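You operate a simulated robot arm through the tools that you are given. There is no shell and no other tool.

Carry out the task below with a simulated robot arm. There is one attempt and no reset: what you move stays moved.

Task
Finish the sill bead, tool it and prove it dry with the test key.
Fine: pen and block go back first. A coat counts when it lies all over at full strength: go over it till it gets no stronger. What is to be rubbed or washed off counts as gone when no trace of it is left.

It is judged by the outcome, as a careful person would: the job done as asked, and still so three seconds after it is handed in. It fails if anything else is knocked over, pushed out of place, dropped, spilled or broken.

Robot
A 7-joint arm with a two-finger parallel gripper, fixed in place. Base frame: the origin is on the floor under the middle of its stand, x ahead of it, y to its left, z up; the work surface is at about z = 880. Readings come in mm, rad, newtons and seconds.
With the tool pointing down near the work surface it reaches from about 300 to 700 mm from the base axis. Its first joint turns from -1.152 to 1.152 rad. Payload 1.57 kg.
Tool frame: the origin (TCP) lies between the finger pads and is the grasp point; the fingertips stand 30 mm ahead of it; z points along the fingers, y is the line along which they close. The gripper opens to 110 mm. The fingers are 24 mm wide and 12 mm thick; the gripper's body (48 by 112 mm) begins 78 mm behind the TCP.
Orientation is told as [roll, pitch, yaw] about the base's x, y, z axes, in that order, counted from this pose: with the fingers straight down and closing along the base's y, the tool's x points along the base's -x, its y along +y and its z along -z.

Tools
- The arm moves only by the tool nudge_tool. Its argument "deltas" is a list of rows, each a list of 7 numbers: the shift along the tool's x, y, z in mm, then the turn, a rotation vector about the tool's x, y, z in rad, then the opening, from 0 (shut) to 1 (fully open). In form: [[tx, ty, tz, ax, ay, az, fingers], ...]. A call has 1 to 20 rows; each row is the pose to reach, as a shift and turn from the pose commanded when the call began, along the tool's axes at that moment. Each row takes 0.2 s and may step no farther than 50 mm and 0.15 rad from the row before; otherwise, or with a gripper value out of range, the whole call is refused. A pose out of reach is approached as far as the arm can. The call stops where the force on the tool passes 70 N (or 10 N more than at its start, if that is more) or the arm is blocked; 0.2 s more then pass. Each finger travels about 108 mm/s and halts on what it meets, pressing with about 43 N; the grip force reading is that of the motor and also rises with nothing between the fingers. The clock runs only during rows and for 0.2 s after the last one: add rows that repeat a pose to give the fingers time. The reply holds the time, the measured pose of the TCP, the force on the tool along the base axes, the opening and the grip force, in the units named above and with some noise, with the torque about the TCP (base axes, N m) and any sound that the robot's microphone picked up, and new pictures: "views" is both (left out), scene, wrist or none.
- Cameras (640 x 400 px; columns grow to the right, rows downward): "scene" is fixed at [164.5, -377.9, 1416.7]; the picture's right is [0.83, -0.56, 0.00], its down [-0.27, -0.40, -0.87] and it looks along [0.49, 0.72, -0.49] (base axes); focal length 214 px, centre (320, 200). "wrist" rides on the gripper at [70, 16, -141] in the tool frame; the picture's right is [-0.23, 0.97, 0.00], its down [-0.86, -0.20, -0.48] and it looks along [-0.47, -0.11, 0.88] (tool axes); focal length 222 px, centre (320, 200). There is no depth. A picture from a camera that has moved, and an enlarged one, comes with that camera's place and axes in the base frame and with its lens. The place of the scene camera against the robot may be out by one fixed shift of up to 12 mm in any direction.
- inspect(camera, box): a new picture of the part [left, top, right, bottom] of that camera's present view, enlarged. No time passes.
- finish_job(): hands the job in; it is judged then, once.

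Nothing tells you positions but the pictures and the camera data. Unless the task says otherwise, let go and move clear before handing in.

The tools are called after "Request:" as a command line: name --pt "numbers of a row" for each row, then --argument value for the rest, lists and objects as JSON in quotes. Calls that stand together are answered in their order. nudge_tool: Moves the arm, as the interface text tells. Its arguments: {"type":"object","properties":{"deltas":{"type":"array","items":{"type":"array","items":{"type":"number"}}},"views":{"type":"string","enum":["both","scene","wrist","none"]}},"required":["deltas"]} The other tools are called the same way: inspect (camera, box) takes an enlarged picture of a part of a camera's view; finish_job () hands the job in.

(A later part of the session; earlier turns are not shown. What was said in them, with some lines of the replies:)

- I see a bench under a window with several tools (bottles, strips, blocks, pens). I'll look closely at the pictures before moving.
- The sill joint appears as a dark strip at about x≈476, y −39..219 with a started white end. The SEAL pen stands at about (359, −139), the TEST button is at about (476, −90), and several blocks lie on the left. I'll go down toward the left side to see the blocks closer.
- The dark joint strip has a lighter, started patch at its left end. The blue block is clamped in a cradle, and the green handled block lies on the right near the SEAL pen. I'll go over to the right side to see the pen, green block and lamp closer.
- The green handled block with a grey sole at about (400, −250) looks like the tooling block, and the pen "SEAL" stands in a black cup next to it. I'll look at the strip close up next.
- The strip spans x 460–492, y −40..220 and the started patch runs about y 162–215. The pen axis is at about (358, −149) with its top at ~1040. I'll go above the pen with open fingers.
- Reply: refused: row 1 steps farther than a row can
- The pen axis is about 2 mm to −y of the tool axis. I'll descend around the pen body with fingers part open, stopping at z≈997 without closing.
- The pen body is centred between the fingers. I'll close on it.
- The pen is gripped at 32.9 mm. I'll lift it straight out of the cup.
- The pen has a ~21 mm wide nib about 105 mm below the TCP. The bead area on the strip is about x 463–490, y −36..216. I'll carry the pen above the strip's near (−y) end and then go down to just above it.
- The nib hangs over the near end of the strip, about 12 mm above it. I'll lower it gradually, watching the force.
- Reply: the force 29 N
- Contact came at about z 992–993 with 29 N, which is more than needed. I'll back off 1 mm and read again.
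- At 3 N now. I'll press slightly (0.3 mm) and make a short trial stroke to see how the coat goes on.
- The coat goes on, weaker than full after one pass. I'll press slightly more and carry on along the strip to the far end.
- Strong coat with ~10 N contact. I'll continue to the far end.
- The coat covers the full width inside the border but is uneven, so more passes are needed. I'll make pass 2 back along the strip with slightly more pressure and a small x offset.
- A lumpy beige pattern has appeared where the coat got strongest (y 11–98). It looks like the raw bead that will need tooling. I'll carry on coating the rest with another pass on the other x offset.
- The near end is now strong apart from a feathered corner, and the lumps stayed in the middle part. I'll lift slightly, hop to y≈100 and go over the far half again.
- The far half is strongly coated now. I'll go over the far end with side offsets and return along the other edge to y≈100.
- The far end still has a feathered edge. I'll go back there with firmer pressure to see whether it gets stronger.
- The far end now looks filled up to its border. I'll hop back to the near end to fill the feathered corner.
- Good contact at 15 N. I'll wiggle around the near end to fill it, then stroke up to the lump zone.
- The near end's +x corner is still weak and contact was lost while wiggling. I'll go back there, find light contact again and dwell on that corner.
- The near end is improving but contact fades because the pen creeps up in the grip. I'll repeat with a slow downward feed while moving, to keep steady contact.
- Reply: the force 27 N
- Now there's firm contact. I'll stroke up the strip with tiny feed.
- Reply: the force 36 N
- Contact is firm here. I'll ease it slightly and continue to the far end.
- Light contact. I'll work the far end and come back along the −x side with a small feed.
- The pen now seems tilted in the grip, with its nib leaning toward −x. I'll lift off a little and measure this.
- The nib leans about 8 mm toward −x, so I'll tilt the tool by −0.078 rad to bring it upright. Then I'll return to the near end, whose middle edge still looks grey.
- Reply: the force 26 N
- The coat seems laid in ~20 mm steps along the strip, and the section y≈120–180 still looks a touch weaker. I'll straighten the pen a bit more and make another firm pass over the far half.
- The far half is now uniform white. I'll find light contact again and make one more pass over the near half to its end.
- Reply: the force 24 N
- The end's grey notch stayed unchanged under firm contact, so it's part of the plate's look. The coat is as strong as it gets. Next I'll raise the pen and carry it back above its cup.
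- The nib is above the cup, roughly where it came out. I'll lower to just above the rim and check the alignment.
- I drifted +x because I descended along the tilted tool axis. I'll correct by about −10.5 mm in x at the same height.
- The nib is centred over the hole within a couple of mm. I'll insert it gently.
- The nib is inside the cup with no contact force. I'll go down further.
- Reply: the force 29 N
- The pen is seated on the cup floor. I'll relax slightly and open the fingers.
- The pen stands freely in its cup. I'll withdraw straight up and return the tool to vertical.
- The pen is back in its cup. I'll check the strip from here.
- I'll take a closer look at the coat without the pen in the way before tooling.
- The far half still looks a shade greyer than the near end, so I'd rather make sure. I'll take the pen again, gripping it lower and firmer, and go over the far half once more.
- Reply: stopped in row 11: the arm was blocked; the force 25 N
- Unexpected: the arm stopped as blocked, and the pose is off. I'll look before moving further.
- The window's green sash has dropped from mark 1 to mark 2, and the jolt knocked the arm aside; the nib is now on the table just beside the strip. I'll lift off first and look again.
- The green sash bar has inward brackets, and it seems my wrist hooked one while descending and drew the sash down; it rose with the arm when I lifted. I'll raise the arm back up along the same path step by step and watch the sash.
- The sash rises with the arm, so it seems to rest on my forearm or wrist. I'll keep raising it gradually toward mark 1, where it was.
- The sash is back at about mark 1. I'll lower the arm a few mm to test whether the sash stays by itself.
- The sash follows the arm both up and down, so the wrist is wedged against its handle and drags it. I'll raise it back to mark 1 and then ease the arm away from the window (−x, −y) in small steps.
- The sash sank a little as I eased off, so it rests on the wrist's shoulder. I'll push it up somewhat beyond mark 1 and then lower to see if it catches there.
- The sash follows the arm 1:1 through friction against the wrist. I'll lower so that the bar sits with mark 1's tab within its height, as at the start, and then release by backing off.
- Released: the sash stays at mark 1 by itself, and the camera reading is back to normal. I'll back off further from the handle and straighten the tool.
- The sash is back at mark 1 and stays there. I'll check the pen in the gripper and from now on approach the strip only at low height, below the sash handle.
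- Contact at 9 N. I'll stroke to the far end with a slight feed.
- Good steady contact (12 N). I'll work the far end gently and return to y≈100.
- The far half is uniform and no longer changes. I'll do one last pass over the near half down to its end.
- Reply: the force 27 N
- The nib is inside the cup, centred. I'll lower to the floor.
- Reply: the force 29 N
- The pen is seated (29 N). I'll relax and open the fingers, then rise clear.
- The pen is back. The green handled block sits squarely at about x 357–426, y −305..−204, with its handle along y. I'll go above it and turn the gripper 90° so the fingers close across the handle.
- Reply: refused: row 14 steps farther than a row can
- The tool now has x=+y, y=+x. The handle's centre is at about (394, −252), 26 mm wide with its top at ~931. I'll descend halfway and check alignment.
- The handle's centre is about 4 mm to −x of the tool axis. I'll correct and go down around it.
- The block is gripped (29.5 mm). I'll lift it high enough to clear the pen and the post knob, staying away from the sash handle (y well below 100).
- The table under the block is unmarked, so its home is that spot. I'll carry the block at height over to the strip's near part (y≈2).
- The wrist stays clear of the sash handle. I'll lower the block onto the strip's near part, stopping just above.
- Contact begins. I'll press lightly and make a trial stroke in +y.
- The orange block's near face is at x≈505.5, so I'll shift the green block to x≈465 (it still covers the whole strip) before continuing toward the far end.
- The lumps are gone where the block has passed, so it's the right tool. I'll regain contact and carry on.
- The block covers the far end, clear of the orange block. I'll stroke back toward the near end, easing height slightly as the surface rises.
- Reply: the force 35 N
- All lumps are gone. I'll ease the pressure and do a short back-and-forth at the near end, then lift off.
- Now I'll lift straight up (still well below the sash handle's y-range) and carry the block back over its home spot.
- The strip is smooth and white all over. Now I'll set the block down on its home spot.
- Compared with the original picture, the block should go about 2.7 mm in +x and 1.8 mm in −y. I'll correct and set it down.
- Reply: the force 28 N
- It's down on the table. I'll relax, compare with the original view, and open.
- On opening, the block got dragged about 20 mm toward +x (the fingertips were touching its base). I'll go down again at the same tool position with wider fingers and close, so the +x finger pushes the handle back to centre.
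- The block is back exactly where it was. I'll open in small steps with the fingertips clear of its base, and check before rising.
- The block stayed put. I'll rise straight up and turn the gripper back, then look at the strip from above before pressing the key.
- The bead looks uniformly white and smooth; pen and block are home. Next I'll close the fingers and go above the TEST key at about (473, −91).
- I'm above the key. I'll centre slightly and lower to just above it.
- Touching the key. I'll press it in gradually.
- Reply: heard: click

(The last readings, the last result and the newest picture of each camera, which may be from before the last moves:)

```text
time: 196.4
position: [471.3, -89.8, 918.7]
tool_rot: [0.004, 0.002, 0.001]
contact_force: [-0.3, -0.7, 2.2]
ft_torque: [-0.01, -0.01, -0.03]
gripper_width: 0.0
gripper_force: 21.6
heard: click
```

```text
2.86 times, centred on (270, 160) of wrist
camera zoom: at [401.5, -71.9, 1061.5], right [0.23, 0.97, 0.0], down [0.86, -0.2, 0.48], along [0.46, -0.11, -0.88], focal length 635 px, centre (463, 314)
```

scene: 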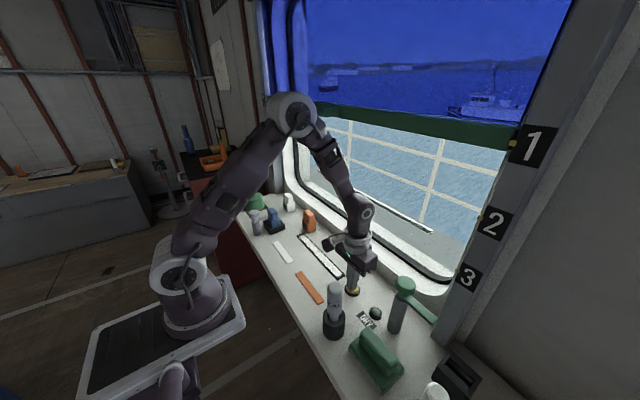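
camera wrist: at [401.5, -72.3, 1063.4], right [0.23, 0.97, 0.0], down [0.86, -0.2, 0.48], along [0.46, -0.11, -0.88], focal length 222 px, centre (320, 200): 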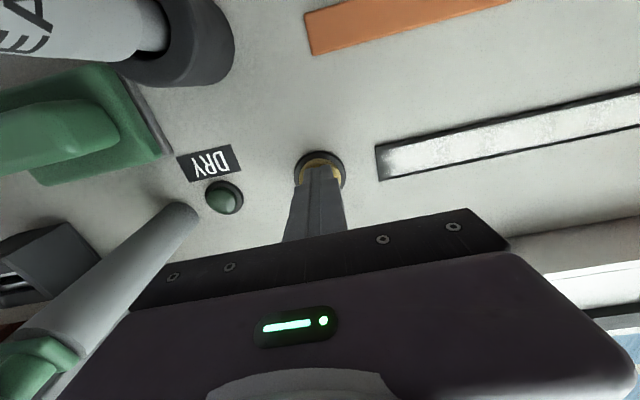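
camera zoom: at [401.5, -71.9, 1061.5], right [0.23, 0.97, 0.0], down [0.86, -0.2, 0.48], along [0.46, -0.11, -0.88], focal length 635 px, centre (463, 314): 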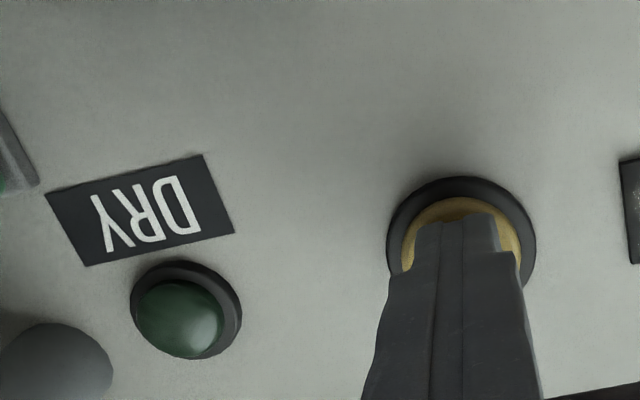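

A click was heard. I'll hold a moment and watch the DRY lamp.

Request:
nudge_tool --pt "0 0 0 0 0 0 0" --pt "0 0 0 0 0 0 0" --pt "0 0 0 0 0 0 0" --views "none"

Request:
inspect --camera "wrist" --box '[180, 90, 360, 230]'

Request:
inspect --camera "scene" --box '[310, 240, 400, 330]'

```text
time: 197.2
position: [472.5, -89.0, 920.2]
tool_rot: [0.004, 0.003, -0.001]
contact_force: [0.3, 0.3, 2.2]
ft_torque: [-0.02, -0.03, -0.01]
gripper_width: 0.0
gripper_force: 21.4
```

```text
2.86 times, centred on (270, 160) of wrist
camera zoom: at [401.5, -71.8, 1061.6], right [0.23, 0.97, 0.0], down [0.86, -0.2, 0.48], along [0.46, -0.11, -0.88], focal length 635 px, centre (463, 314)
```

zoom: 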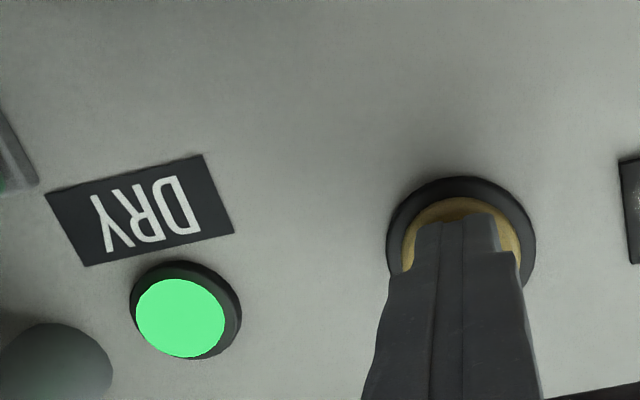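

```text
4.44 times, centred on (355, 285) of scene
camera zoom: at [164.5, -377.9, 1416.7], right [0.83, -0.56, 0.0], down [-0.27, -0.4, -0.87], along [0.49, 0.72, -0.49], focal length 953 px, centre (164, -178)
```

zoom: 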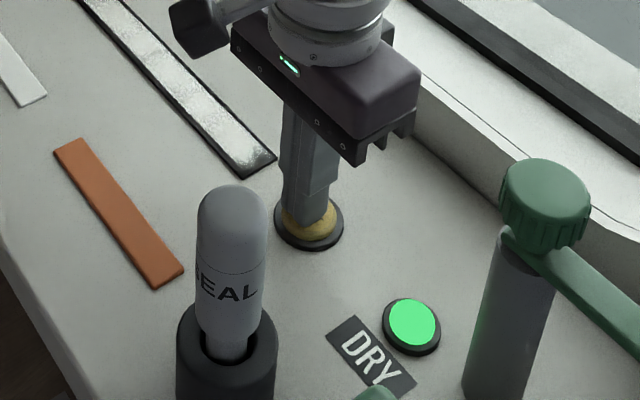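

The DRY lamp is lit green. I'll release the key and rise clear, then check everything.

Request:
nudge_tool --pt "0 0 -3 0 0 0 0" --pt "0 0 -10 0 0 0 0" --pt "0 0 -40 0 0 0 0" --pt "0 0 -80 0 0 0 0" --pt "0 0 -120 0 0 0 0" --pt "30 0 -150 0 0 0 0" --pt "60 0 -180 0 0 0 0" --pt "60 0 -180 0 0 0 0"

Request:
inspect --camera "scene" --box '[300, 240, 440, 400]'

Request:
inspect --camera "scene" --box '[220, 170, 380, 290]'

Request:
inspect --camera "scene" --box '[440, 100, 560, 180]'

```text
time: 199.0
position: [409.8, -90.7, 1100.5]
tool_rot: [0.003, 0.003, -0.001]
contact_force: [-0.7, -0.5, -0.2]
ft_torque: [0.04, 0.0, 0.02]
gripper_width: 0.2
gripper_force: 21.4
camera wrist: at [340.7, -73.5, 1243.0], right [0.23, 0.97, 0.0], down [0.86, -0.2, 0.48], along [0.46, -0.11, -0.88], focal length 222 px, centre (320, 200)
```

scene: 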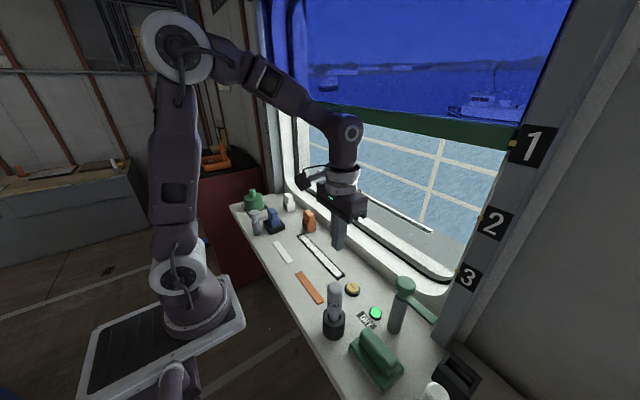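
wrist: 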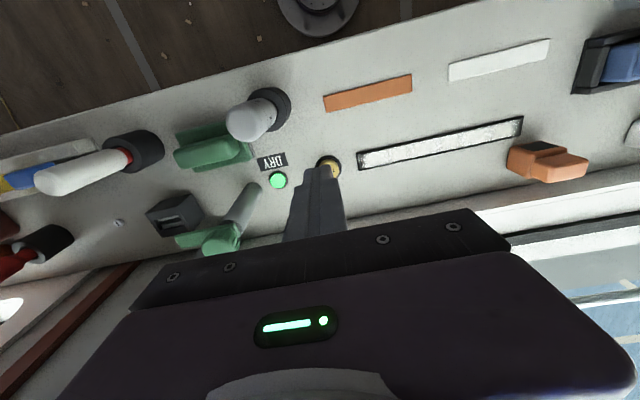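

```text
2.50 times, centred on (370, 320) of scene
camera zoom: at [164.5, -377.9, 1416.7], right [0.83, -0.56, 0.0], down [-0.27, -0.4, -0.87], along [0.49, 0.72, -0.49], focal length 536 px, centre (195, -100)
```

zoom: 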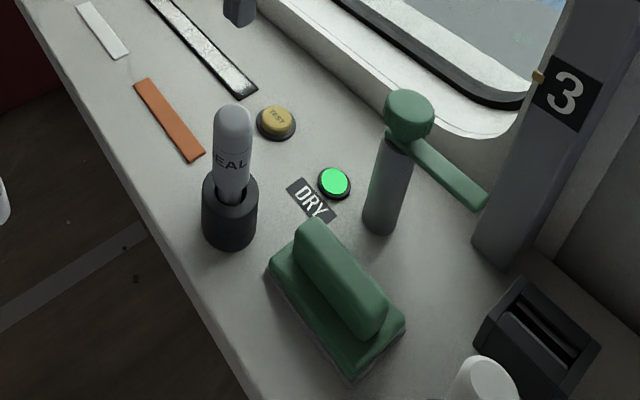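

```text
3.33 times, centred on (300, 230) of scene
camera zoom: at [164.5, -377.9, 1416.7], right [0.83, -0.56, 0.0], down [-0.27, -0.4, -0.87], along [0.49, 0.72, -0.49], focal length 715 px, centre (387, 100)
```

zoom: 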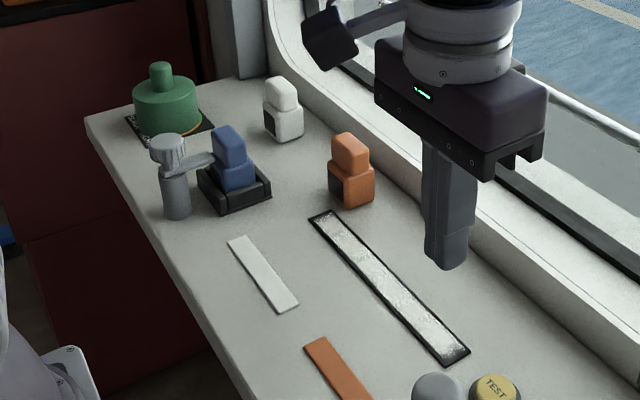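

```text
5.00 times, centred on (500, 140) of scene
camera zoom: at [164.5, -377.9, 1416.7], right [0.83, -0.56, 0.0], down [-0.27, -0.4, -0.87], along [0.49, 0.72, -0.49], focal length 1072 px, centre (-580, 500)
```

zoom: 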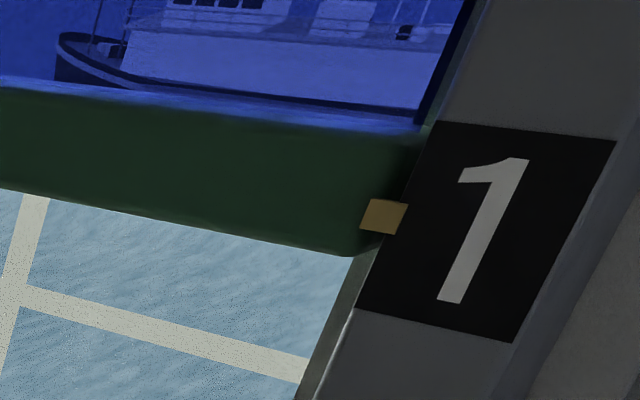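

The lamp stays lit, the pen and block are home, the sash is at mark 1, and the other items look unmoved. I'll take one last close look at the bead and table before handing in.

Request:
inspect --camera "wrist" --box '[340, 100, 540, 190]'

Request:
inspect --camera "wrist" --box '[160, 70, 360, 200]'

Request:
inspect --camera "scene" --box '[340, 310, 440, 400]'

```text
3.20 times, centred on (440, 145) of wrist
camera zoom: at [340.7, -73.5, 1243.0], right [0.23, 0.97, 0.0], down [0.86, -0.2, 0.48], along [0.46, -0.11, -0.88], focal length 711 px, centre (-64, 376)
```

zoom: 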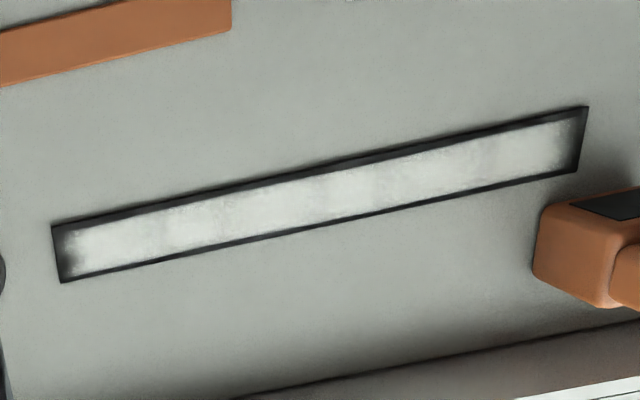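

```text
3.08 times, centred on (260, 135) of wrist
camera zoom: at [340.7, -73.5, 1243.0], right [0.23, 0.97, 0.0], down [0.86, -0.2, 0.48], along [0.46, -0.11, -0.88], focal length 684 px, centre (505, 400)
```

zoom: 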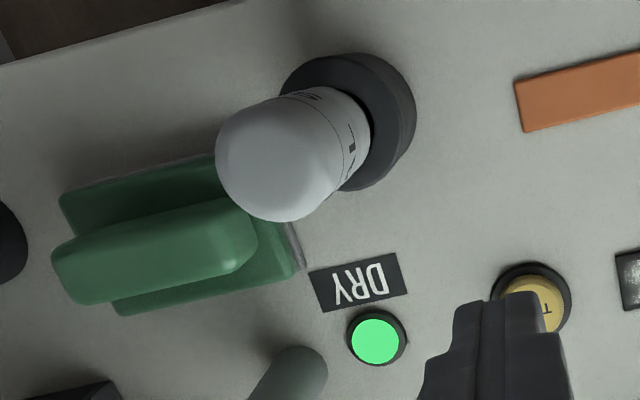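

```text
4.44 times, centred on (390, 355) of scene
camera zoom: at [164.5, -377.9, 1416.7], right [0.83, -0.56, 0.0], down [-0.27, -0.4, -0.87], along [0.49, 0.72, -0.49], focal length 953 px, centre (9, -489)
```

zoom: 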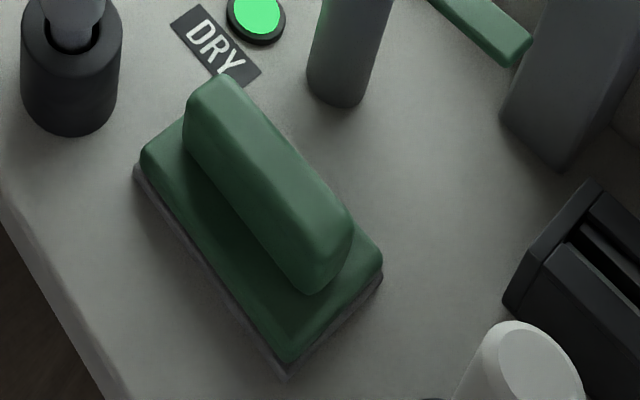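

The bead is white and smooth along its whole length, and the SEAL pen is in its cup. The block is on its spot, the DRY lamp is lit, and the arm is empty and clear. I'm handing the job in.

Request:
finish_job

```text
The job is handed in.
```

I finished the sill bead, tooled it smooth and pressed the TEST key; the DRY lamp lit green and stayed on. The job is handed in. The pen was back in its cup and the block back on its spot before I pressed the key.

Three things went wrong along the way:

- **Window sash:** While I was carrying the pen to the strip, the arm's wrist caught the sash handle and pulled the sash from mark 1 down to about mark 2. I raised it back to mark 1 and it stayed there. I set the height by eye, so it may be a few mm off where it started.
- **Green block:** It was dragged about 20 mm sideways when I first let go of it. I pushed it back, and in the scene picture it sits where it was at the start.
- **Pen tip:** It pressed on the bench beside the strip when the sash was caught. I could see no mark there afterwards.

Both ends of the strip still show a slightly grey edge. It did not change under firm, repeated passes, so I took it as part of the strip rather than thin coat.

The other items I compared with the starting pictures, such as the orange block and the white strip, had not moved.
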